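You operate a simulated robot arm through the tools that you are given. There is no shell and no other tool. Be economical: measure what you need, move in short steps, check, and stop when the job is done.

You run a simulated robot arm. Do the job below in one go: nothing can be reset, and whatever is moved stays where it is left.

JOB
Try the green gauge in the three blocks by the plug test holder; orange ring on the tight one.
Fine: the blocks stay where they stand; gauge back in its rack; leave the rest.

The check looks at the end state, three seconds after you hand in, the way a careful person would. Anything else that was tipped, shoved, dropped, spilled or broken makes it a failure.

ROBOT AND FRAMES
A 7-joint arm with a two-finger parallel gripper, fixed in place. Base frame: the origin is at the foot of the arm, x ahead of it, y to its left, z up; the work surface is at about z = 828. Units: mm, rad, N and s.
Its first joint turns from -2.897 to 2.897 rad. Payload 4.4 kg.
The TCP is the grasp point between the finger pads, 23 mm short of the fingertips. In the tool frame z runs along the fingers and y along their closing line. The gripper opens to 94 mm. The fingers are 38 mm wide and 10 mm thick; the gripper's body (54 by 96 mm) begins 39 mm behind the TCP.
Orientation is told as [roll, pitch, yaw] about the base's x, y, z axes, in that order, counted from this pose: with the fingers straight down and closing along the base's y, the tool's x points along the base's -x, its y along +y and its z along -z.

CONTROLS
- The arm moves only by the tool play_rows. Its argument "commands" is one flat list of numbers, 7 for each row, row after row: the turn, a rotation vector about the tool's x, y, z in units of 4 degrees (1.0 is 4 degrees), then the shift along the tool's x, y, z in units of 40 mm (1.0 is 40 mm), then the gripper command, from -1 (shut) to 1 (fully open), values between in proportion. In form: [rx, ry, rz, x, y, z, hand, rx, ry, rz, x, y, z, hand, ...]. A call has 1 to 8 rows; each row shifts and turns the commanded pose from where the row before left it, along the tool's axes as they then stand. A call with a number of a shift or a turn outside -1 to 1 is refused whole. Rows are played at 5 a second. More than 50 mm and 0.15 rad between two rows, or a gripper value outside its range, and nothing of the call is played. A pose out of reach is approached as far as the arm can. The call stops where the force on the tool passes 40 N (or 10 N more than at its start, if that is more) or the arm is blocked; 0.2 s more then pass. The fingers move at their own pace (about 72 mm/s each) and stop on an object; they squeeze with about 44 N. The grip force told is the motor's: it shows also when the fingers shut on nothing. Time passes only in rows, and 0.2 s behind the last, so rows that do not move let the fingers close. It gives the time, the measured TCP pose, the force on the tool (base axes), the opening and the grip force at its end, in the units of the frame above (readings bear some noise).
- Cameras (640 x 400 px; columns grow to the right, rows downward): "scene" is fixed at [215.9, -646.5, 1572.4]; the picture's right is [0.92, -0.40, 0.00], its down [0.38, 0.89, -0.26] and it looks along [0.10, 0.24, 0.96] (base axes); focal length 214 px, centre (320, 200). "wrist" rides on the gripper at [86, 16, -74] in the tool frame; the picture's right is [-0.18, 0.98, 0.00], its down [-0.58, -0.11, -0.81] and it looks along [-0.79, -0.15, 0.59] (tool axes); focal length 243 px, centre (320, 200). There is no depth. A picture from a camera that has moved, and an enlarged one, comes with that camera's place and axes in the base frame and with its lens. The place of the scene camera against the robot may be out by one fixed shift of up to 12 mm in any direction.
- capture(camera): a new picture of that camera. It takes no simulated time.
- close_up(camera, box): a new picture of the part [left, top, right, bottom] of that camera's present view, enlarged. It takes no simulated time.
- sign_off(): hands the job in; it is judged then, once.

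Work in short steps. Places have to be worked out from the pictures, the camera data and where the tool is seen: move nearer, look again, correct. Check each grasp and each placing, and mend what went wrong. You have 120 turns and 64 pictures in all, those below and enlarged ones among them. Open the gripper and draw the arm clear of the work before you hand the job in, unless the task says otherwise; then end with one line.

The tools are called after "Emit:" as a command line: name --argument value ..., lists and objects as JSON in quotes. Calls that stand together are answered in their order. play_rows: Moves the arm, as the interface text tells. Its arguments: {"type":"object","properties":{"commands":{"type":"array","items":{"type":"number"}}},"required":["commands"]} The other tools are called the same way: capture (camera) takes a picture; close_up (camera, box) takes an enlarged picture of a part of a camera's view; sign_off () hands the job in.

At the start:

```text
t: 0.0
tool_pos: [658.8, 337.5, 1146.7]
tool_rot: [0.0, 0.002, 0.001]
ft_force: [-0.3, 0.1, -0.4]
finger_gap: 93.9
grasp_force: 0.1
```

scene: 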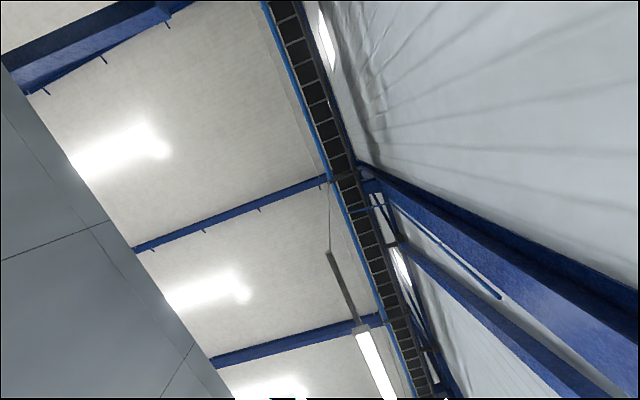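
wrist: 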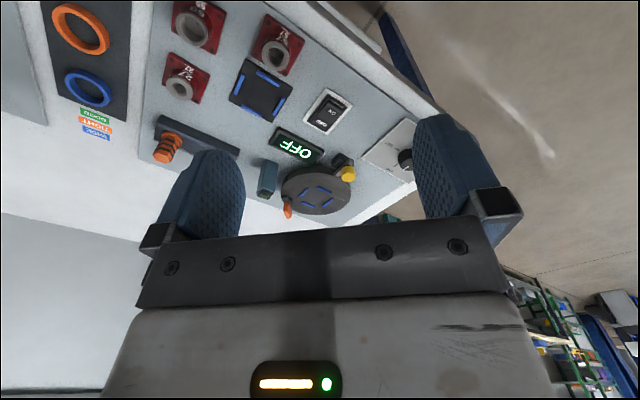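

The scene camera looks up at the ceiling, so I have only the wrist camera to work with. I'll enlarge its view of the bench first.

Emit:
close_up --camera "wrist" --box '[30, 0, 430, 250]'

```text
1.60 times, centred on (230, 125) of wrist
camera zoom: at [573.3, 353.5, 1220.9], right [0.18, 0.98, 0.0], down [0.58, -0.11, 0.81], along [0.79, -0.15, -0.59], focal length 388 px, centre (464, 320)
```

zoom: 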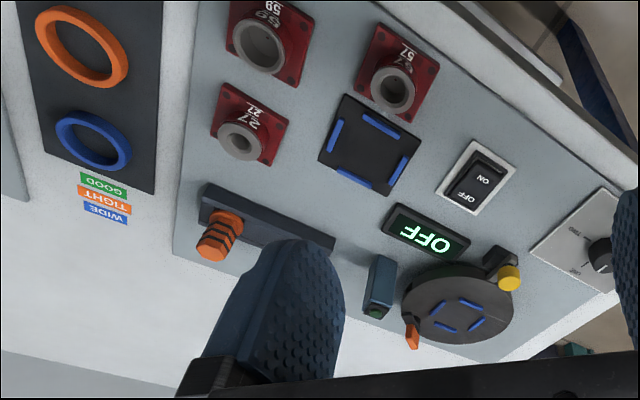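

The blocks, orange gauge and ring tray are seen, but part of the rack is behind the finger. I'll draw back and to the right at height for a clearer view.

Emit:
play_rows --commands '[0, 0, 0, 0.8, -0.8, 0, 1, 0, 0, 0, 0.8, -0.8, 0, 1, 0, 0, 0, 0.8, -0.8, 0, 1, 0, 0, 0, 0.8, -0.8, 0, 1, 0, 0, 0, 0.8, -0.8, 0, 1, 0, 0, 0, 0.8, -0.8, 0, 1]'

Emit:
capture --camera "wrist"

```text
t: 1.4
tool_pos: [465.8, 146.5, 1147.3]
tool_rot: [0.0, -0.002, 0.0]
ft_force: [-0.5, 0.1, -1.0]
finger_gap: 94.0
grasp_force: 0.1
```

```text
60 pictures are left
camera wrist: at [380.4, 161.4, 1221.9], right [0.18, 0.98, 0.0], down [0.58, -0.11, 0.81], along [0.79, -0.15, -0.59], focal length 243 px, centre (320, 200)
```

wrist: 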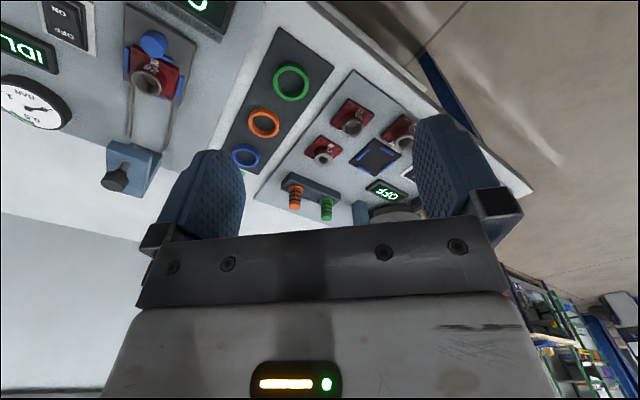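

Now the rack is visible with the orange and green gauges, and the green, orange and blue rings. I'll enlarge this part.

Emit:
close_up --camera "wrist" --box '[220, 20, 460, 230]'

```text
1.90 times, centred on (340, 125) of wrist
camera zoom: at [380.4, 161.4, 1221.9], right [0.18, 0.98, 0.0], down [0.58, -0.11, 0.81], along [0.79, -0.15, -0.59], focal length 462 px, centre (282, 343)
```

zoom: 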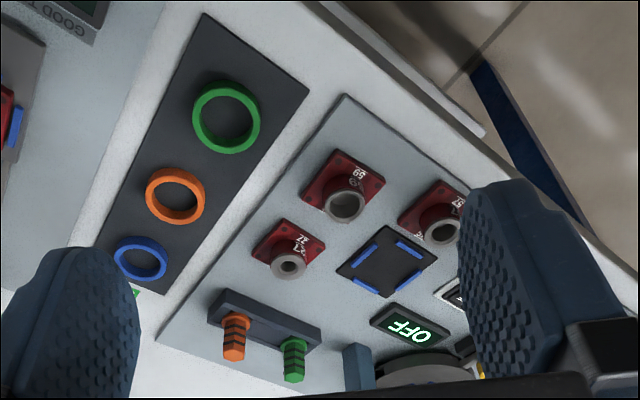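

The gauges stand at about (880, 80) and the blocks at about (670–750, 160–230). I'll move nearer for a precise look at the rack and blocks.

Emit:
play_rows --commands '[0, 0, 0, -0.8, -0.1, 0.3, 1, 0, 0, 0, -0.8, -0.1, 0.3, 1, 0, 0, 0, -0.8, -0.1, 0.3, 1, 0, 0, 0, -0.8, -0.1, 0.3, 1, 0, 0, 0, -0.8, -0.1, 0.3, 1, 0, 0, 0, -0.8, -0.1, 0.3, 1]'

Emit:
capture --camera "wrist"

```text
t: 2.8
tool_pos: [661.0, 121.4, 1075.1]
tool_rot: [0.0, 0.0, 0.001]
ft_force: [0.6, -0.2, -0.4]
finger_gap: 93.9
grasp_force: 0.2
```

```text
58 pictures are left
camera wrist: at [574.3, 137.7, 1148.3], right [0.18, 0.98, 0.0], down [0.58, -0.11, 0.81], along [0.79, -0.15, -0.59], focal length 243 px, centre (320, 200)
```

wrist: 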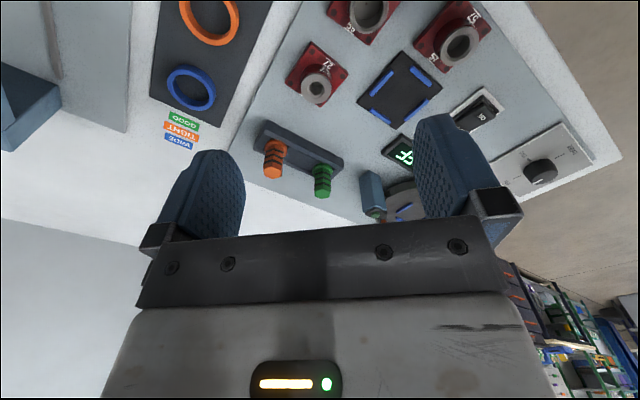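

Emit:
close_up --camera "wrist" --box '[240, 0, 500, 220]'

```text
1.82 times, centred on (370, 110) of wrist
camera zoom: at [574.3, 137.7, 1148.3], right [0.18, 0.98, 0.0], down [0.58, -0.11, 0.81], along [0.79, -0.15, -0.59], focal length 441 px, centre (229, 364)
```

zoom: 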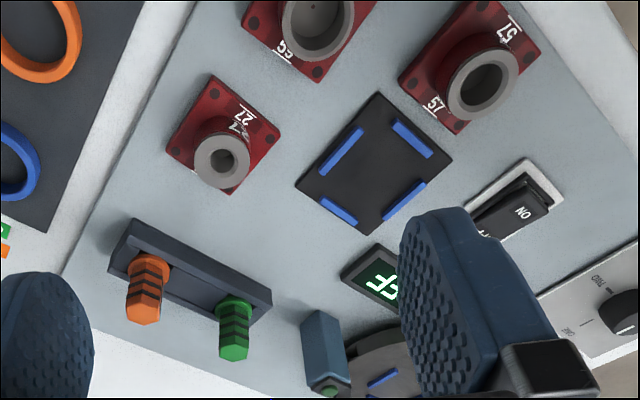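

The board is turned about 41°, with the rack running along roughly (0.75, 0.66). I'll turn the gripper so it closes across the rack, then move in.

Emit:
play_rows --commands '[0, 0, -1, 0, 0, 0, 1, 0, 0, -1, 0, 0, 0, 1, 0, 0, -1, 0, 0, 0, 1, 0, 0, -1, 0, 0, 0, 1, 0, 0, -1, 0, 0, 0, 1, 0, 0, -1, 0, 0, 0, 1, 0, 0, -1, 0, 0, 0, 1, 0, 0, -1, 0, 0, 0, 1]'

Emit:
play_rows --commands '[0, 0, -1, 0, 0, 0, 1, 0, 0, -1, 0, 0, 0, 1, 0, 0, 0, -0.8, -0.6, 0, 1, 0, 0, 0, -0.8, -0.6, 0, 1, 0, 0, 0, 0, -0.6, 0, 1]'

Emit:
capture --camera "wrist"

```text
t: 4.6
tool_pos: [659.4, 122.5, 1074.7]
tool_rot: [0.0, -0.001, 0.56]
ft_force: [0.3, 0.3, -0.3]
finger_gap: 93.8
grasp_force: 0.0
```

```text
t: 5.8
tool_pos: [754.7, 109.0, 1075.2]
tool_rot: [0.001, 0.0, 0.7]
ft_force: [0.9, -0.2, 0.3]
finger_gap: 94.0
grasp_force: 0.0
```

```text
56 pictures are left
camera wrist: at [678.8, 64.4, 1149.6], right [-0.49, 0.87, 0.0], down [0.51, 0.29, 0.81], along [0.7, 0.4, -0.59], focal length 243 px, centre (320, 200)
```

wrist: 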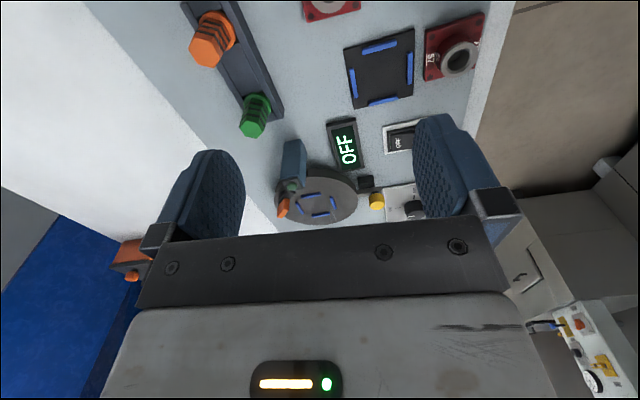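

Green gauge's top triangulates to about (881, 85, 906) and orange's to (818, 23). I'm moving above and behind the green gauge.

Emit:
play_rows --commands '[0, 0, 0, -0.353, -0.6, 0.56, 1, 0, 0, 0, -0.353, -0.6, 0.56, 1, 0, 0, 0, -0.353, -0.6, 0.56, 1, 0, 0, 0, -0.353, -0.6, 0.56, 1, 0, 0, 0, 0, 0, 0, 1]'

Emit:
capture --camera "wrist"

Emit:
close_up --camera "wrist" --box '[230, 0, 430, 220]'

```text
t: 7.0
tool_pos: [860.3, 70.5, 986.9]
tool_rot: [-0.002, 0.001, 0.697]
ft_force: [0.1, 0.3, -0.2]
finger_gap: 93.8
grasp_force: 0.1
```

```text
55 pictures are left
camera wrist: at [784.5, 25.6, 1060.3], right [-0.49, 0.87, 0.0], down [0.52, 0.29, 0.81], along [0.7, 0.4, -0.59], focal length 243 px, centre (320, 200)
```

wrist: 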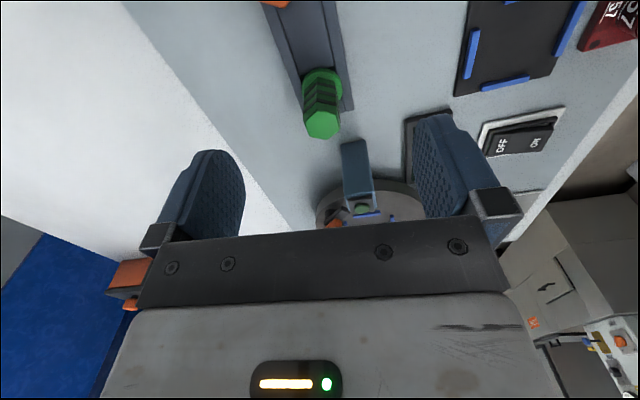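

```text
1.82 times, centred on (330, 110) of wrist
camera zoom: at [784.5, 25.6, 1060.3], right [-0.49, 0.87, 0.0], down [0.52, 0.29, 0.81], along [0.7, 0.4, -0.59], focal length 441 px, centre (302, 364)
```

zoom: 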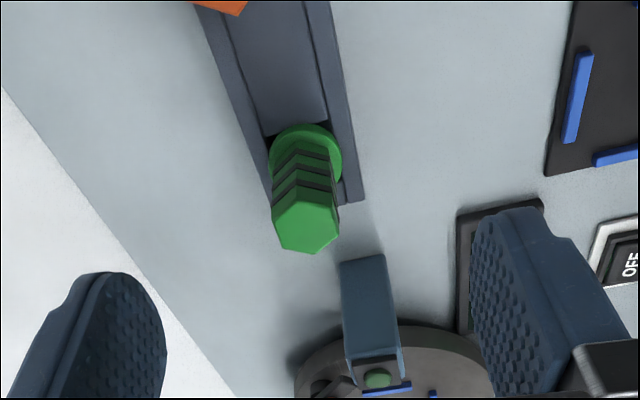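

The gauge axis is at about (883, 84.5), with the top at 904 and flange at 843. The hex flats face the closing line. I'll align the yaw, centre over it, narrow the opening somewhat and lower to just above the top.

Emit:
play_rows --commands '[0, 0, -1, 0, 0, 0, 0.5, 0, 0, 0, -0.326, -0.071, 0.5, 0.4, 0, 0, 0, -0.326, -0.071, 0.5, 0.3, 0, 0, 0, 0, 0, 0.3, 0.3, 0, 0, 0, 0, 0, 0, 0.3]'

Emit:
capture --camera "wrist"

```text
t: 8.2
tool_pos: [883.0, 84.3, 933.9]
tool_rot: [-0.001, 0.0, 0.769]
ft_force: [0.1, 0.1, -0.2]
finger_gap: 61.3
grasp_force: 0.0
```

```text
53 pictures are left
camera wrist: at [809.9, 35.2, 1007.8], right [-0.55, 0.83, 0.0], down [0.49, 0.33, 0.81], along [0.67, 0.44, -0.59], focal length 243 px, centre (320, 200)
```

wrist: 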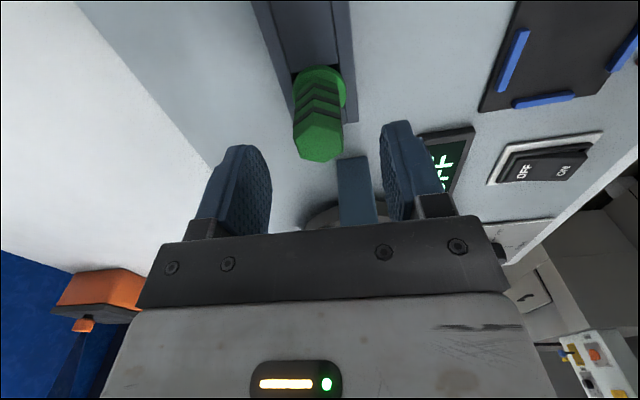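

Gauge lies between the fingers, within 2 mm. Lowering to z = 880.

Emit:
play_rows --commands '[0, 0, 0, 0, -0.03, 0.5, 0.3, 0, 0, 0, 0, 0, 0.5, 0.3, 0, 0, 0, 0, 0, 0.35, 0.3, 0, 0, 0, 0, 0, 0, 0.3]'

Emit:
capture --camera "wrist"

```text
t: 9.2
tool_pos: [883.6, 84.4, 880.2]
tool_rot: [0.001, 0.001, 0.768]
ft_force: [-0.2, 0.4, 0.6]
finger_gap: 61.2
grasp_force: 0.1
```

```text
52 pictures are left
camera wrist: at [810.6, 34.6, 952.9], right [-0.55, 0.83, 0.0], down [0.49, 0.33, 0.81], along [0.67, 0.44, -0.59], focal length 243 px, centre (320, 200)
```

wrist: 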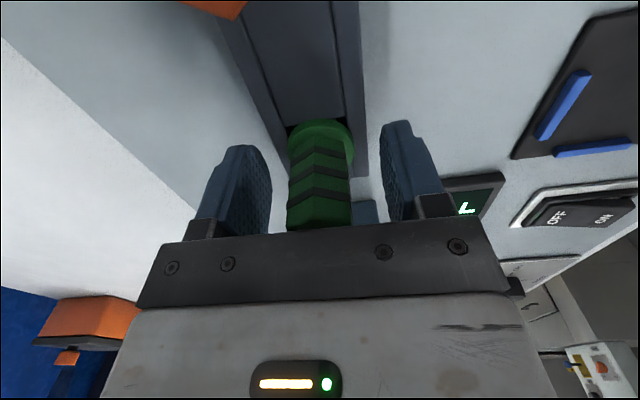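

The gauge axis projects through the TCP point (320, 200), so it's centred. Closing.

Emit:
play_rows --commands '[0, 0, 0, 0, 0, 0, -1, 0, 0, 0, 0, 0, 0, -1, 0, 0, 0, 0, 0, 0, -1, 0, 0, 0, 0, 0, 0, -1]'

Emit:
capture --camera "wrist"

```text
t: 10.2
tool_pos: [883.6, 84.0, 878.9]
tool_rot: [0.0, 0.001, 0.767]
ft_force: [-0.8, -0.9, 0.3]
finger_gap: 33.0
grasp_force: 44.0
```

```text
51 pictures are left
camera wrist: at [810.6, 34.6, 953.0], right [-0.55, 0.83, 0.0], down [0.49, 0.33, 0.81], along [0.67, 0.44, -0.59], focal length 243 px, centre (320, 200)
```

wrist: 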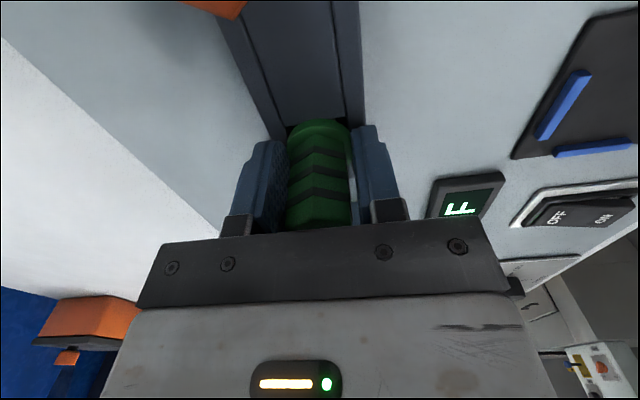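

Gripped at 33 mm with 44 N. The seated pose to go back to is TCP (883.6, 84.0, 879). Lifting straight up.

Emit:
play_rows --commands '[0, 0, 0, 0, 0, -0.3, -1, 0, 0, 0, 0, 0, -0.5, -1, 0, 0, 0, 0, 0, -0.7, -1, 0, 0, 0, 0, 0, -0.8, -1, 0, 0, 0, 0, 0, -0.8, -1, 0, 0, 0, 0, 0, 0, -1]'

Emit:
capture --camera "wrist"

```text
t: 11.6
tool_pos: [882.1, 83.4, 1002.8]
tool_rot: [0.001, 0.0, 0.767]
ft_force: [-0.3, -0.1, -1.3]
finger_gap: 33.2
grasp_force: 44.1
```

```text
50 pictures are left
camera wrist: at [809.9, 34.9, 1077.9], right [-0.55, 0.83, 0.0], down [0.49, 0.33, 0.81], along [0.67, 0.44, -0.59], focal length 243 px, centre (320, 200)
```

wrist: 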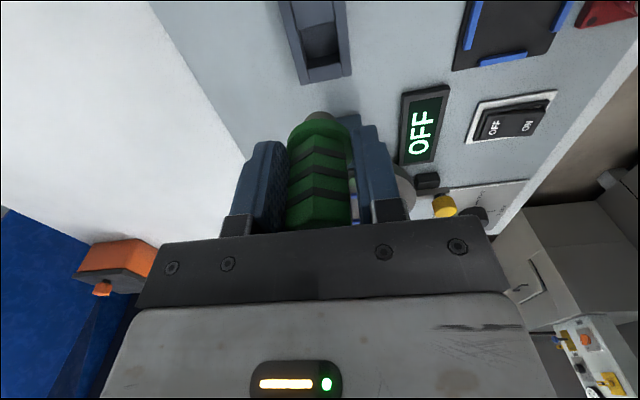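

Gauge came up and its pin tip is visible below the flange. I'll look closely at the grip.

Emit:
close_up --camera "wrist" --box '[240, 90, 400, 240]'

```text
2.67 times, centred on (320, 165) of wrist
camera zoom: at [809.9, 34.9, 1077.9], right [-0.55, 0.83, 0.0], down [0.49, 0.33, 0.81], along [0.67, 0.44, -0.59], focal length 647 px, centre (320, 293)
```

zoom: 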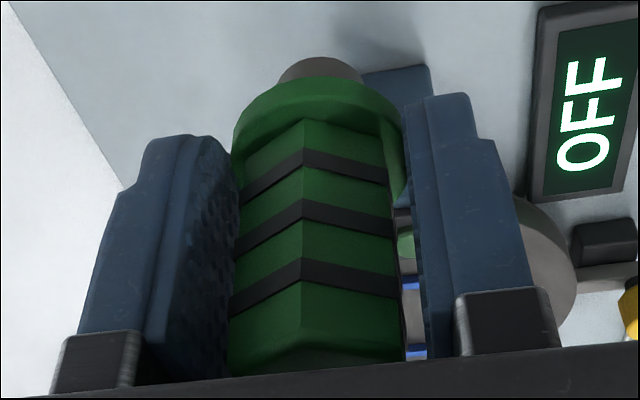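

There is a gap between pad and hex: the fingertips are clamping the round flange, which could let the gauge tilt. I'll put it back and regrip about 11 mm higher on the hex.

Emit:
play_rows --commands '[0, 0, 0, 0, 0, 0.8, -1, 0, 0, 0, 0, 0, 0.8, -1, 0, 0, 0, 0, 0, 0.7, -1, 0, 0, 0, 0, 0, 0.5, -1, 0, 0, 0, 0, 0, 0.3, -1, 0, 0, 0, 0, 0, 0, -1]'

```text
t: 13.0
tool_pos: [883.5, 85.0, 879.2]
tool_rot: [-0.002, 0.0, 0.768]
ft_force: [0.6, -0.6, -1.1]
finger_gap: 33.1
grasp_force: 44.0
```

Seated again at the same height with no contact force. Open, rise 11 mm and close on the hex.

Emit:
play_rows --commands '[0, 0, 0, 0, 0, 0, -0.1, 0, 0, 0, 0, 0, 0, 0.1, 0, 0, 0, 0, 0, -0.28, 0.1, 0, 0, 0, 0, 0, 0, -1, 0, 0, 0, 0, 0, 0, -1, 0, 0, 0, 0, 0, 0, -1, 0, 0, 0, 0, 0, 0, -1]'

Emit:
close_up --camera "wrist" --box '[240, 90, 400, 240]'

```text
t: 14.6
tool_pos: [882.8, 84.3, 890.6]
tool_rot: [-0.002, 0.0, 0.768]
ft_force: [-0.2, 0.3, -0.6]
finger_gap: 25.4
grasp_force: 44.0
```

```text
2.67 times, centred on (320, 165) of wrist
camera zoom: at [809.8, 34.6, 964.7], right [-0.55, 0.83, 0.0], down [0.49, 0.33, 0.81], along [0.67, 0.44, -0.59], focal length 647 px, centre (320, 293)
```

zoom: 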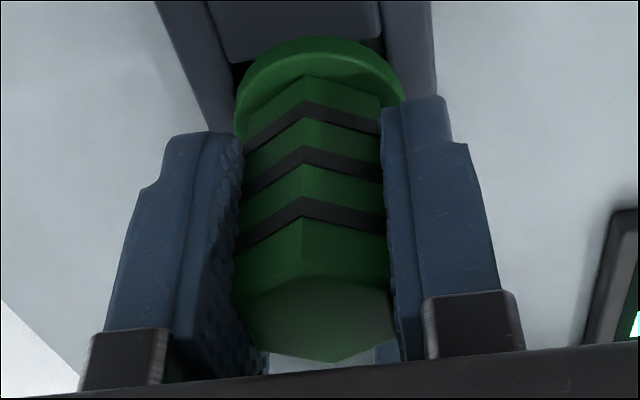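

Now it's firmly on the hex flats (25.4 mm), seated at TCP z = 890.6. Lifting clear and moving back to look over the blocks.

Emit:
play_rows --commands '[0, 0, 0, 0, 0, -0.4, -1, 0, 0, 0, 0, 0, -0.9, -1, 0, 0, 0, 0, 0, -0.9, -1, 0, 0, 0, 0, 0, -0.9, -1]'

Emit:
play_rows --commands '[0, 0, 0, 0.683, 0.75, 0, -1, 0, 0, 0, 0.683, 0.75, 0, -1, 0, 0, 0, 0.683, 0.75, 0, -1, 0, 0, 0, 0.683, 0.75, 0, -1, 0, 0, 0, 0.683, 0.75, 0, -1, 0, 0, 0, 0.683, 0.75, 0, -1, 0, 0, 0, 0, 0, 0, -1]'

Emit:
capture --camera "wrist"

```text
t: 15.6
tool_pos: [882.4, 84.7, 1013.6]
tool_rot: [0.0, 0.0, 0.769]
ft_force: [-0.3, 0.4, -1.3]
finger_gap: 25.7
grasp_force: 43.9
```

```text
t: 17.2
tool_pos: [639.1, 95.3, 966.1]
tool_rot: [0.045, 0.062, 0.763]
ft_force: [-0.3, -0.3, -1.7]
finger_gap: 25.4
grasp_force: 44.1
```

```text
47 pictures are left
camera wrist: at [571.3, 47.4, 1045.8], right [-0.54, 0.84, 0.03], down [0.55, 0.33, 0.76], along [0.63, 0.43, -0.65], focal length 243 px, centre (320, 200)
```

wrist: 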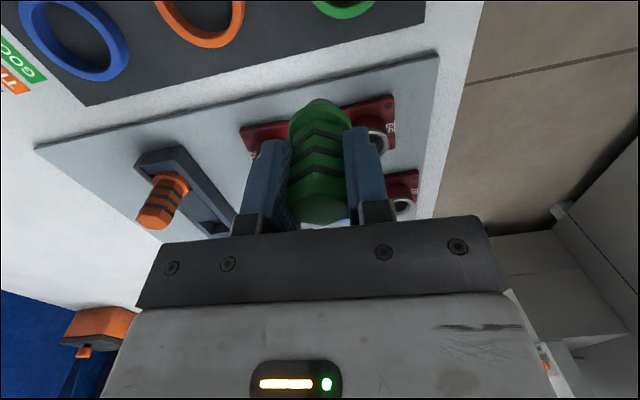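

The measured pose is lower and tilted compared with my command. I'll let it settle and read again.

Emit:
play_rows --commands '[0, 0, 0, 0, 0, 0, -1, 0, 0, 0, 0, 0, 0, -1]'

```text
t: 17.8
tool_pos: [639.6, 95.7, 967.6]
tool_rot: [0.042, 0.058, 0.766]
ft_force: [0.3, -0.3, -1.2]
finger_gap: 25.6
grasp_force: 44.2
```

Emit:
play_rows --commands '[0, 0, 0, 0, 0, 0, -1, 0, 0, 0, 0, 0, 0, -1, 0, 0, 0, 0, 0, 0, -1, 0, 0, 0, 0, 0, 0, -1, 0, 0, 0, 0, 0, 0, -1, 0, 0, 0, 0, 0, 0, -1, 0, 0, 0, 0, 0, 0, -1, 0, 0, 0, 0, 0, 0, -1]'

```text
t: 19.6
tool_pos: [640.7, 99.8, 1013.4]
tool_rot: [0.0, 0.001, 0.769]
ft_force: [-0.5, 0.4, -1.0]
finger_gap: 25.5
grasp_force: 43.6
```

It settled to the commanded pose, so long moves just need time. Looking now.

Emit:
capture --camera "wrist"

Emit:
close_up --camera "wrist" --box '[220, 60, 440, 240]'

```text
46 pictures are left
camera wrist: at [568.0, 50.0, 1088.1], right [-0.55, 0.83, 0.0], down [0.49, 0.33, 0.81], along [0.67, 0.44, -0.59], focal length 243 px, centre (320, 200)
```

wrist: 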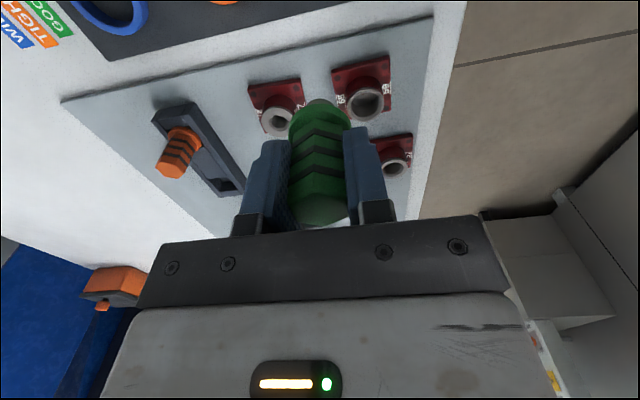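

```text
2.22 times, centred on (330, 150) of wrist
camera zoom: at [568.0, 50.0, 1088.1], right [-0.55, 0.83, 0.0], down [0.49, 0.33, 0.81], along [0.67, 0.44, -0.59], focal length 539 px, centre (298, 311)
```

zoom: 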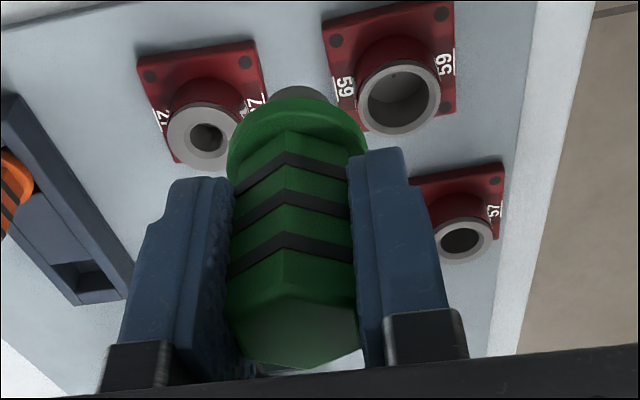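

Bore tops are about: "27" (730, 102, 860), "57" (714, 266, 858), "59" (662, 169, 859). I'll move over "27" first, staying high.

Emit:
play_rows --commands '[0, 0, 0, -0.411, -0.378, 0, -1, 0, 0, 0, -0.411, -0.378, 0, -1, 0, 0, 0, -0.411, -0.378, 0, -1, 0, 0, 0, -0.411, -0.378, 0.0, -1, 0, 0, 0, 0, 0, 0.5, -1, 0, 0, 0, 0, 0, 0.5, -1, 0, 0, 0, 0, 0, 0, -1]'

Emit:
close_up --camera "wrist" --box '[220, 30, 440, 210]'

```text
t: 21.2
tool_pos: [730.2, 101.4, 973.9]
tool_rot: [0.0, 0.001, 0.768]
ft_force: [-0.2, 0.5, -0.7]
finger_gap: 25.6
grasp_force: 43.8
```

```text
2.22 times, centred on (330, 120) of wrist
camera zoom: at [657.0, 52.5, 1048.1], right [-0.55, 0.83, 0.0], down [0.49, 0.33, 0.81], along [0.67, 0.44, -0.59], focal length 539 px, centre (298, 378)
```

zoom: 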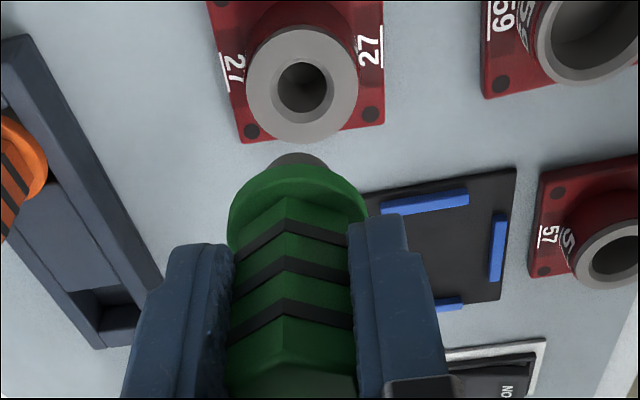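

"27" re-measures to the TCP axis within about 2 mm. I'm lowering until the pin tip is about 12 mm above the collar to compare directly.

Emit:
play_rows --commands '[0, 0, 0, 0, 0, 0.5, -1, 0, 0, 0, 0, 0, 0.5, -1, 0, 0, 0, 0, 0, 0, -1]'

Emit:
close_up --camera "wrist" --box '[220, 30, 440, 210]'

```text
t: 22.0
tool_pos: [729.6, 103.2, 934.0]
tool_rot: [0.0, 0.0, 0.769]
ft_force: [0.5, 0.0, -0.3]
finger_gap: 25.2
grasp_force: 44.1
```

```text
2.22 times, centred on (330, 120) of wrist
camera zoom: at [657.0, 52.7, 1008.0], right [-0.55, 0.83, 0.0], down [0.49, 0.33, 0.81], along [0.67, 0.44, -0.59], focal length 539 px, centre (298, 378)
```

zoom: 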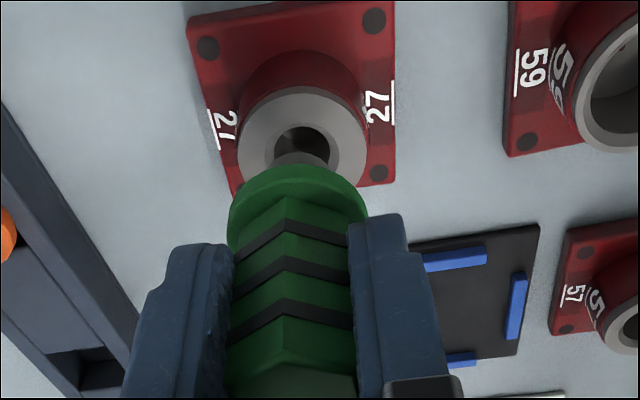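

Pin and the "27" bore look close in size, with the bore about 1 mm to the right. I'll correct sideways and lower another 12 mm.

Emit:
play_rows --commands '[0, 0, 0, 0, 0.02, 0.15, -1, 0, 0, 0, 0, 0, 0.15, -1, 0, 0, 0, 0, 0, 0, -1]'

Emit:
close_up --camera "wrist" --box '[240, 60, 400, 190]'

```text
t: 22.8
tool_pos: [728.3, 101.5, 921.8]
tool_rot: [0.001, 0.0, 0.767]
ft_force: [0.6, 0.2, -0.6]
finger_gap: 25.5
grasp_force: 44.1
```

```text
3.08 times, centred on (320, 125) of wrist
camera zoom: at [656.2, 53.0, 996.6], right [-0.55, 0.83, 0.0], down [0.49, 0.33, 0.81], along [0.67, 0.44, -0.59], focal length 746 px, centre (320, 431)
```

zoom: 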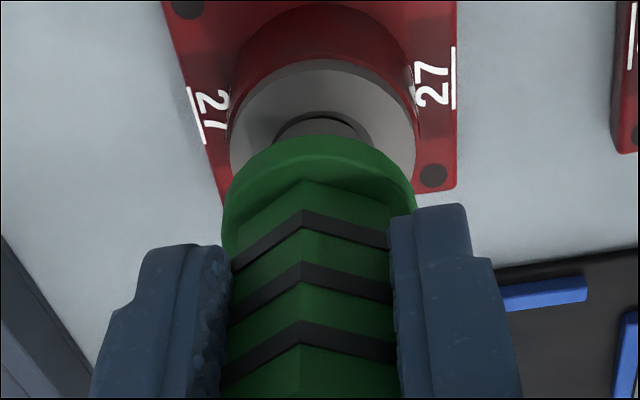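

Pin and bore are laterally aligned. I'll lower gently in 2 mm rows and watch for force.

Emit:
play_rows --commands '[0, 0, 0, 0, 0, 0.05, -1, 0, 0, 0, 0, 0, 0.05, -1, 0, 0, 0, 0, 0, 0.05, -1]'

Emit:
close_up --camera "wrist" --box '[240, 60, 400, 190]'

```text
t: 23.6
tool_pos: [730.3, 103.2, 918.7]
tool_rot: [-0.003, -0.003, 0.768]
ft_force: [5.0, 6.7, 15.7]
finger_gap: 25.5
grasp_force: 43.9
```

```text
3.08 times, centred on (320, 125) of wrist
camera zoom: at [656.5, 53.6, 992.2], right [-0.55, 0.83, 0.0], down [0.49, 0.33, 0.81], along [0.67, 0.44, -0.59], focal length 746 px, centre (320, 431)
```

zoom: 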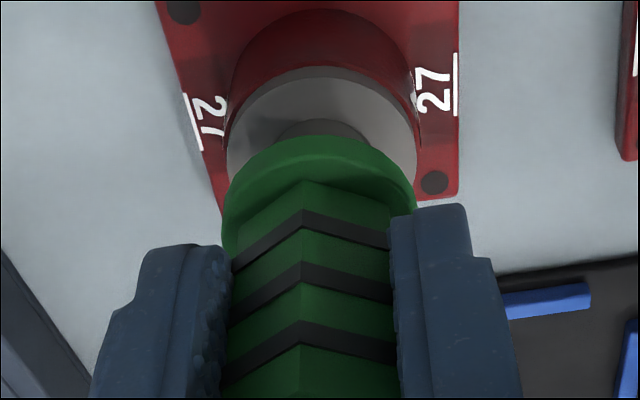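

Contact at TCP z of about 918.7, with a side force pushing forward, so the pin sits slightly short of the bore. Raise, shift 1.6 mm forward, and lower again.

Emit:
play_rows --commands '[0, 0, 0, 0, 0, -0.15, -1, 0, 0, 0, -0.04, 0, 0, -1, 0, 0, 0, 0, 0, 0.05, -1, 0, 0, 0, 0, 0, 0.05, -1, 0, 0, 0, 0, 0, 0.05, -1]'

Emit:
close_up --camera "wrist" --box '[240, 60, 400, 190]'

```text
t: 24.8
tool_pos: [729.3, 103.9, 918.3]
tool_rot: [0.0, 0.0, 0.767]
ft_force: [-8.2, -3.2, 13.5]
finger_gap: 25.5
grasp_force: 44.1
```

```text
3.08 times, centred on (320, 125) of wrist
camera zoom: at [657.0, 54.1, 991.8], right [-0.55, 0.83, 0.0], down [0.49, 0.33, 0.81], along [0.67, 0.44, -0.59], focal length 746 px, centre (320, 431)
```

zoom: 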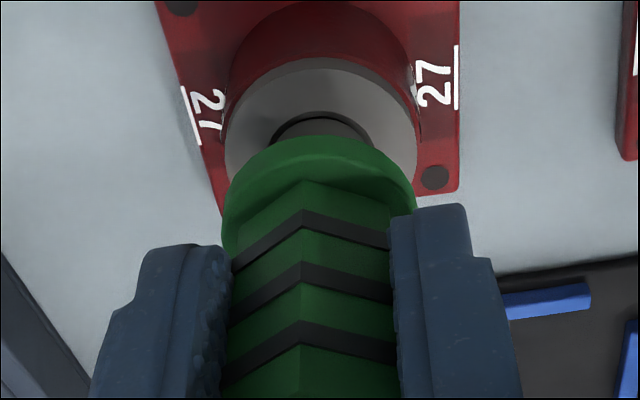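

Now it's slightly past: side force points back and there's a gap on the near side. I'll come back 0.8 mm and try again.

Emit:
play_rows --commands '[0, 0, 0, 0, 0, -0.15, -1, 0, 0, 0, 0.02, 0.008, 0, -1, 0, 0, 0, 0, 0, 0.05, -1, 0, 0, 0, 0, 0, 0.05, -1, 0, 0, 0, 0, 0, 0.05, -1, 0, 0, 0, 0, 0, 0.05, -1]'

Emit:
close_up --camera "wrist" --box '[240, 60, 400, 190]'

```text
t: 26.2
tool_pos: [729.2, 103.1, 916.9]
tool_rot: [-0.002, -0.004, 0.767]
ft_force: [-11.9, -2.6, 36.7]
finger_gap: 25.4
grasp_force: 43.8
```

```text
3.08 times, centred on (320, 125) of wrist
camera zoom: at [656.4, 53.7, 990.9], right [-0.55, 0.83, 0.0], down [0.49, 0.33, 0.81], along [0.67, 0.44, -0.59], focal length 746 px, centre (320, 431)
```

zoom: 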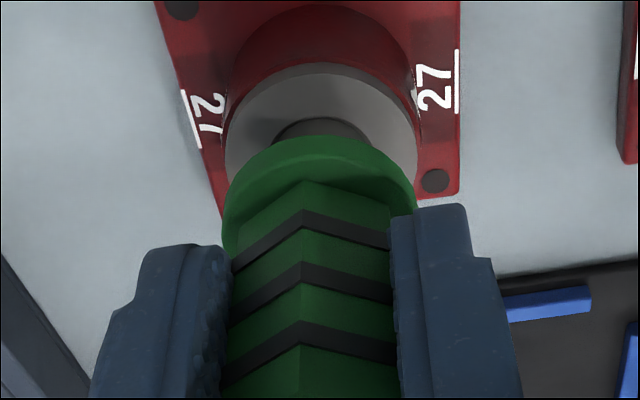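

Still not entering; the side force suggests going 0.6 mm left and slightly back. One more aligned attempt.

Emit:
play_rows --commands '[0, 0, 0, 0, 0, -0.15, -1, 0, 0, 0, 0.01, 0.02, 0, -1, 0, 0, 0, 0, 0, 0.05, -1, 0, 0, 0, 0, 0, 0.05, -1, 0, 0, 0, 0, 0, 0.05, -1]'

Emit:
close_up --camera "wrist" --box '[280, 80, 360, 130]'

```text
t: 27.4
tool_pos: [728.6, 103.2, 915.1]
tool_rot: [-0.001, -0.003, 0.767]
ft_force: [-10.4, -7.4, 37.0]
finger_gap: 25.9
grasp_force: 44.3
```

```text
8.00 times, centred on (320, 105) of wrist
camera zoom: at [655.5, 54.0, 990.6], right [-0.55, 0.83, 0.0], down [0.49, 0.33, 0.81], along [0.67, 0.44, -0.59], focal length 1941 px, centre (320, 960)
```

zoom: 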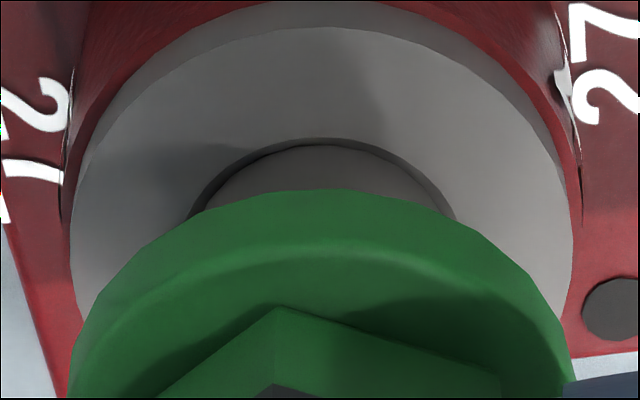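

The pin pushes at 37 N and doesn't enter "27"; it looks wider than that bore. I'll back off, rise and move over to "57" to compare.

Emit:
play_rows --commands '[0, 0, 0, 0, 0, -0.3, -1, 0, 0, 0, 0, 0, -0.8, -1, 0, 0, 0, -0.64, 0.8, 0, -1, 0, 0, 0, -0.64, 0.8, 0, -1, 0, 0, 0, -0.64, 0.8, 0, -1, 0, 0, 0, -0.64, 0.8, 0, -1, 0, 0, 0, 0, 0, 0, -1, 0, 0, 0, 0, 0, 0, -1]'

Emit:
close_up --camera "wrist" --box '[220, 30, 440, 210]'

```text
t: 29.2
tool_pos: [713.4, 266.9, 957.3]
tool_rot: [0.0, -0.001, 0.769]
ft_force: [0.0, 0.3, -0.6]
finger_gap: 25.3
grasp_force: 44.0
```

```text
2.22 times, centred on (330, 120) of wrist
camera zoom: at [640.3, 217.3, 1031.9], right [-0.55, 0.83, 0.0], down [0.49, 0.33, 0.81], along [0.67, 0.44, -0.59], focal length 539 px, centre (298, 378)
```

zoom: 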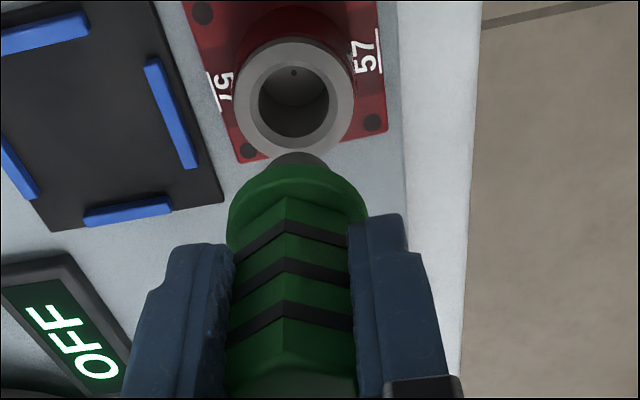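

"57" bore is bigger (about 23 mm), about 1.2 mm left and 3 mm short of the TCP axis. Adjusting and lowering to compare.

Emit:
play_rows --commands '[0, 0, 0, 0.07, -0.03, 0, -1, 0, 0, 0, 0, 0, 0.4, -1, 0, 0, 0, 0, 0, 0.4, -1, 0, 0, 0, 0, 0, 0, -1]'

Emit:
close_up --camera "wrist" --box '[240, 60, 400, 190]'

```text
t: 30.2
tool_pos: [711.1, 264.2, 926.3]
tool_rot: [0.001, 0.0, 0.766]
ft_force: [-0.4, -0.5, -1.6]
finger_gap: 25.5
grasp_force: 44.3
```

```text
3.08 times, centred on (320, 125) of wrist
camera zoom: at [638.6, 214.4, 1000.9], right [-0.55, 0.83, 0.0], down [0.49, 0.33, 0.81], along [0.67, 0.44, -0.59], focal length 746 px, centre (320, 431)
```

zoom: 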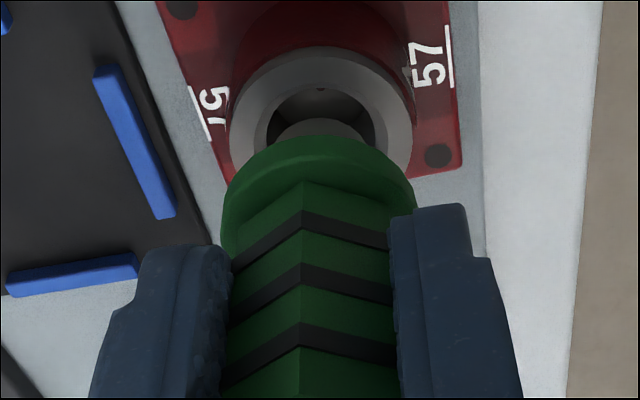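

Aligned on "57" by the same picture geometry as on "27". Lowering gently in 2 mm rows.

Emit:
play_rows --commands '[0, 0, 0, 0, 0, 0.06, -1, 0, 0, 0, 0, 0, 0.06, -1, 0, 0, 0, 0, 0, 0.06, -1, 0, 0, 0, 0, 0, 0.06, -1, 0, 0, 0, 0, 0, 0.05, -1]'

Emit:
close_up --camera "wrist" --box '[240, 60, 400, 190]'

```text
t: 31.4
tool_pos: [711.8, 264.2, 915.2]
tool_rot: [0.0, 0.0, 0.768]
ft_force: [2.0, 0.7, 1.3]
finger_gap: 25.3
grasp_force: 44.2
```

```text
3.08 times, centred on (320, 125) of wrist
camera zoom: at [638.8, 214.8, 989.2], right [-0.55, 0.83, 0.0], down [0.49, 0.33, 0.81], along [0.67, 0.44, -0.59], focal length 746 px, centre (320, 431)
```

zoom: 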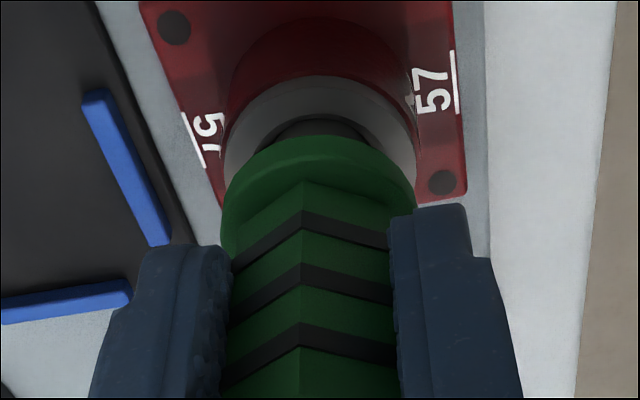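

The pin is below the collar face with little force, so it's entering "57". Continue down to see how it seats.

Emit:
play_rows --commands '[0, 0, 0, 0, 0, 0.06, -1, 0, 0, 0, 0, 0, 0.06, -1, 0, 0, 0, 0, 0, 0.06, -1]'

Emit:
play_rows --commands '[0, 0, 0, 0, 0, 0.06, -1, 0, 0, 0, 0, 0, 0.06, -1, 0, 0, 0, 0, 0, 0.06, -1]'

Emit:
close_up --camera "wrist" --box '[240, 60, 400, 190]'

```text
t: 32.2
tool_pos: [711.5, 263.1, 908.1]
tool_rot: [-0.001, 0.0, 0.767]
ft_force: [-0.1, 0.0, -0.6]
finger_gap: 25.4
grasp_force: 44.4
```

```text
t: 33.0
tool_pos: [711.9, 265.7, 900.7]
tool_rot: [0.0, -0.001, 0.767]
ft_force: [0.4, 0.4, -1.4]
finger_gap: 25.3
grasp_force: 43.8
```

```text
3.08 times, centred on (320, 125) of wrist
camera zoom: at [639.1, 215.0, 974.4], right [-0.55, 0.83, 0.0], down [0.49, 0.33, 0.81], along [0.67, 0.44, -0.59], focal length 746 px, centre (320, 431)
```

zoom: 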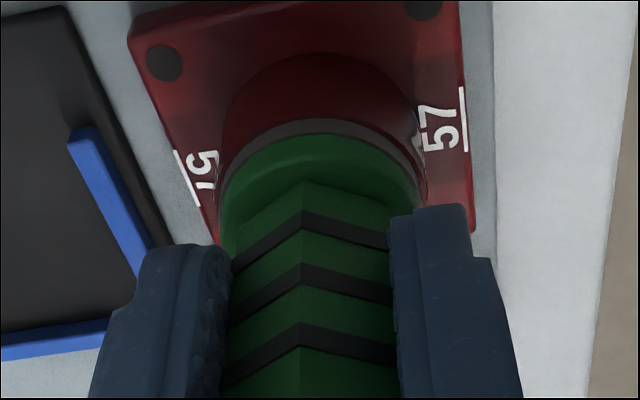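

"57" takes the pin nearly fully with no force at all. Rising out and moving to "59" to complete the trial.

Emit:
play_rows --commands '[0, 0, 0, 0, 0, -0.5, -1, 0, 0, 0, 0, 0, -0.5, -1, 0, 0, 0, 0, 0, -0.5, -1, 0, 0, 0, 0.86, -0.28, 0, -1, 0, 0, 0, 0.86, -0.28, 0, -1, 0, 0, 0, 0.86, -0.28, 0, -1, 0, 0, 0, 0, 0, 0, -1, 0, 0, 0, 0, 0, 0, -1]'

Emit:
close_up --camera "wrist" --box '[220, 30, 440, 210]'

```text
t: 34.8
tool_pos: [659.7, 169.6, 959.7]
tool_rot: [0.0, 0.001, 0.769]
ft_force: [-0.2, -0.3, -1.5]
finger_gap: 25.6
grasp_force: 44.1
```

```text
2.22 times, centred on (330, 120) of wrist
camera zoom: at [587.9, 119.0, 1033.1], right [-0.55, 0.83, 0.0], down [0.5, 0.33, 0.81], along [0.67, 0.44, -0.59], focal length 539 px, centre (298, 378)
```

zoom: 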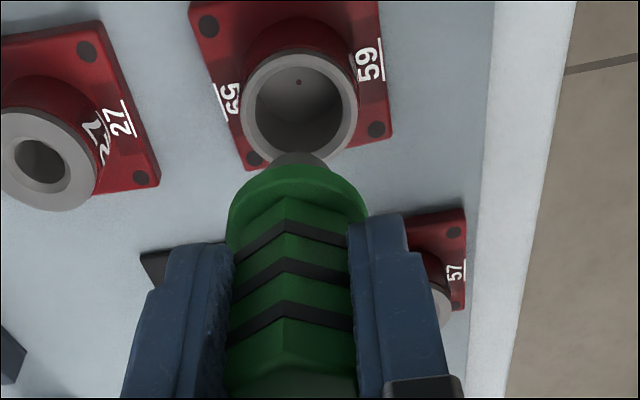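

Centred over "59", which looks wide (about 32 mm). Lowering, with small steps near the collar.

Emit:
play_rows --commands '[0, 0, 0, 0, 0, 0.4, -1, 0, 0, 0, 0, 0, 0.4, -1, 0, 0, 0, 0, 0, 0.1, -1, 0, 0, 0, 0, 0, 0.08, -1, 0, 0, 0, 0, 0, 0.08, -1, 0, 0, 0, 0, 0, 0.08, -1, 0, 0, 0, 0, 0, 0.08, -1]'

Emit:
play_rows --commands '[0, 0, 0, 0, 0, 0.06, -1, 0, 0, 0, 0, 0, 0.06, -1, 0, 0, 0, 0, 0, 0.06, -1]'

Emit:
close_up --camera "wrist" --box '[240, 60, 400, 190]'

```text
t: 36.4
tool_pos: [660.9, 167.8, 911.2]
tool_rot: [-0.002, 0.0, 0.769]
ft_force: [0.3, 0.2, -0.9]
finger_gap: 25.4
grasp_force: 44.3
```

```text
t: 37.2
tool_pos: [661.4, 168.2, 905.3]
tool_rot: [0.001, -0.001, 0.767]
ft_force: [-0.5, 0.0, -1.2]
finger_gap: 25.4
grasp_force: 43.9
```

```text
3.08 times, centred on (320, 125) of wrist
camera zoom: at [587.9, 118.7, 978.5], right [-0.55, 0.83, 0.0], down [0.49, 0.33, 0.81], along [0.67, 0.44, -0.59], focal length 746 px, centre (320, 431)
```

zoom: 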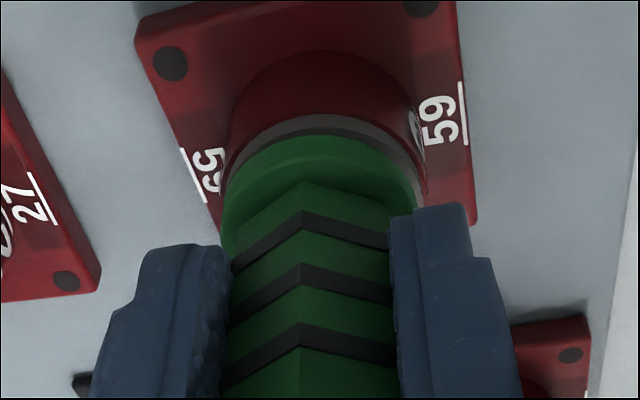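

"59" also takes it freely with much clearance, so "57" fits, "59" is wide and "27" is tight. Now taking the gauge back above the rack.

Emit:
play_rows --commands '[0, 0, 0, 0, 0, -0.6, -1, 0, 0, 0, 0, 0, -0.9, -1, 0, 0, 0, 0, 0, -0.9, -1]'

Emit:
play_rows --commands '[0, 0, 0, -0.362, -0.766, 0, -1, 0, 0, 0, -0.362, -0.766, 0, -1, 0, 0, 0, -0.362, -0.766, 0, -1, 0, 0, 0, -0.362, -0.766, 0, -1, 0, 0, 0, -0.362, -0.766, 0, -1, 0, 0, 0, -0.362, -0.766, 0, -1, 0, 0, 0, -0.362, -0.766, 0, -1, 0, 0, 0, 0, 0, 0, -1]'

Emit:
play_rows --commands '[0, 0, 0, 0, 0, 0, -1, 0, 0, 0, 0, 0, 0, -1, 0, 0, 0, 0, 0, 0, -1, 0, 0, 0, 0, 0, 0, -1]'

Emit:
close_up --camera "wrist" --box '[220, 0, 440, 180]'

```text
t: 38.0
tool_pos: [658.8, 164.5, 973.5]
tool_rot: [0.02, 0.037, 0.764]
ft_force: [0.2, -0.2, -0.2]
finger_gap: 25.3
grasp_force: 43.9
```

```text
t: 39.8
tool_pos: [883.3, 84.2, 1000.8]
tool_rot: [0.0, 0.001, 0.768]
ft_force: [-0.4, 0.1, -1.1]
finger_gap: 25.4
grasp_force: 44.3
```

```text
t: 40.8
tool_pos: [882.2, 84.3, 999.5]
tool_rot: [-0.001, 0.0, 0.768]
ft_force: [0.7, -0.1, -1.2]
finger_gap: 25.6
grasp_force: 44.3
```

```text
2.22 times, centred on (330, 90) of wrist
camera zoom: at [809.2, 34.7, 1074.7], right [-0.55, 0.83, 0.0], down [0.49, 0.33, 0.81], along [0.67, 0.44, -0.59], focal length 539 px, centre (298, 444)
```

zoom: 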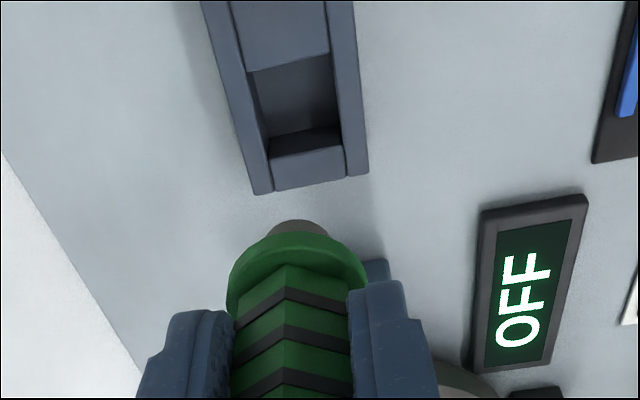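

The slot lies under the pin axis as expected. Lowering to the seated height, slowly at the end.

Emit:
play_rows --commands '[0, 0, 0, 0, 0, 0.8, -1, 0, 0, 0, 0, 0, 0.8, -1, 0, 0, 0, 0, 0, 0.4, -1, 0, 0, 0, 0, 0, 0.2, -1, 0, 0, 0, 0, 0, 0.2, -1, 0, 0, 0, 0, 0, 0.15, -1, 0, 0, 0, 0, 0, 0.1, -1, 0, 0, 0, 0, 0, 0, -1]'

Emit:
close_up --camera "wrist" --box '[240, 60, 400, 190]'

```text
t: 42.6
tool_pos: [882.5, 84.0, 893.6]
tool_rot: [0.001, 0.0, 0.768]
ft_force: [0.6, 0.0, -1.1]
finger_gap: 25.3
grasp_force: 44.0
```

```text
3.08 times, centred on (320, 125) of wrist
camera zoom: at [809.6, 35.3, 968.1], right [-0.55, 0.83, 0.0], down [0.49, 0.33, 0.81], along [0.67, 0.44, -0.59], focal length 746 px, centre (320, 431)
```

zoom: 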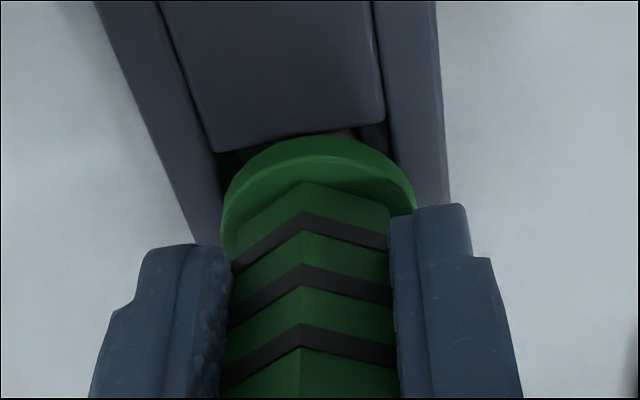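

In the slot, about 3 mm above seating. A few 1 mm rows more.

Emit:
play_rows --commands '[0, 0, 0, 0, 0, 0.025, -1, 0, 0, 0, 0, 0, 0.025, -1, 0, 0, 0, 0, 0, 0.025, -1, 0, 0, 0, 0, 0, 0, -1]'

```text
t: 43.6
tool_pos: [882.3, 84.1, 890.9]
tool_rot: [-0.002, 0.001, 0.767]
ft_force: [0.1, 0.1, -0.6]
finger_gap: 25.6
grasp_force: 44.1
```

Emit:
close_up --camera "wrist" --box '[240, 60, 400, 190]'

Emit:
play_rows --commands '[0, 0, 0, 0, 0, 0.025, -1, 0, 0, 0, 0, 0, 0, -1]'

```text
3.08 times, centred on (320, 125) of wrist
camera zoom: at [809.6, 35.4, 965.5], right [-0.55, 0.83, 0.0], down [0.49, 0.33, 0.81], along [0.67, 0.44, -0.59], focal length 746 px, centre (320, 431)
```

zoom: 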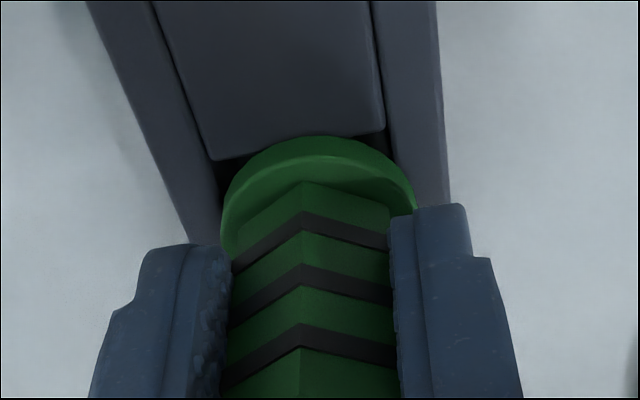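

```text
t: 44.2
tool_pos: [882.8, 84.7, 889.8]
tool_rot: [0.0, -0.001, 0.767]
ft_force: [-0.1, 0.6, -1.2]
finger_gap: 25.7
grasp_force: 44.2
```

The gauge sits in the grip as it did when picked, and we're at the seated height. Releasing and rising.

Emit:
play_rows --commands '[0, 0, 0, 0, 0, 0, -0.2, 0, 0, 0, 0, 0, 0, 0.1, 0, 0, 0, 0, 0, 0, 0.2, 0, 0, 0, 0, 0, -0.3, 0.2, 0, 0, 0, 0, 0, -0.8, 0.2, 0, 0, 0, 0, 0, -0.9, 0.2, 0, 0, 0, 0, 0, -0.5, 0.2, 0, 0, 0, 0, 0, 0, 0.2]'

Emit:
close_up --camera "wrist" --box '[220, 0, 440, 180]'

```text
t: 46.0
tool_pos: [882.5, 85.5, 989.4]
tool_rot: [0.002, 0.0, 0.767]
ft_force: [-0.1, 0.7, 0.2]
finger_gap: 56.5
grasp_force: 0.1
```

```text
2.22 times, centred on (330, 90) of wrist
camera zoom: at [809.7, 35.1, 1064.1], right [-0.55, 0.83, 0.0], down [0.49, 0.33, 0.81], along [0.67, 0.44, -0.59], focal length 539 px, centre (298, 444)
```

zoom: 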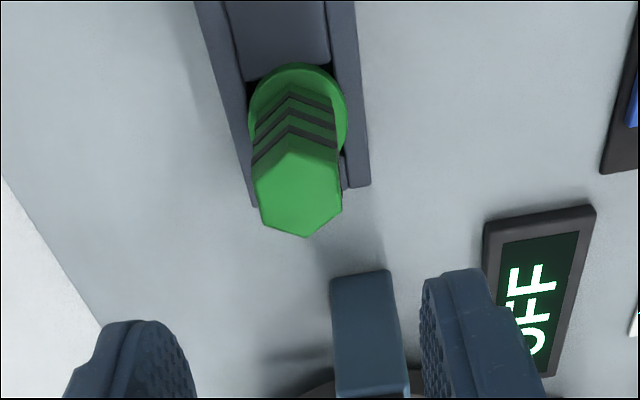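

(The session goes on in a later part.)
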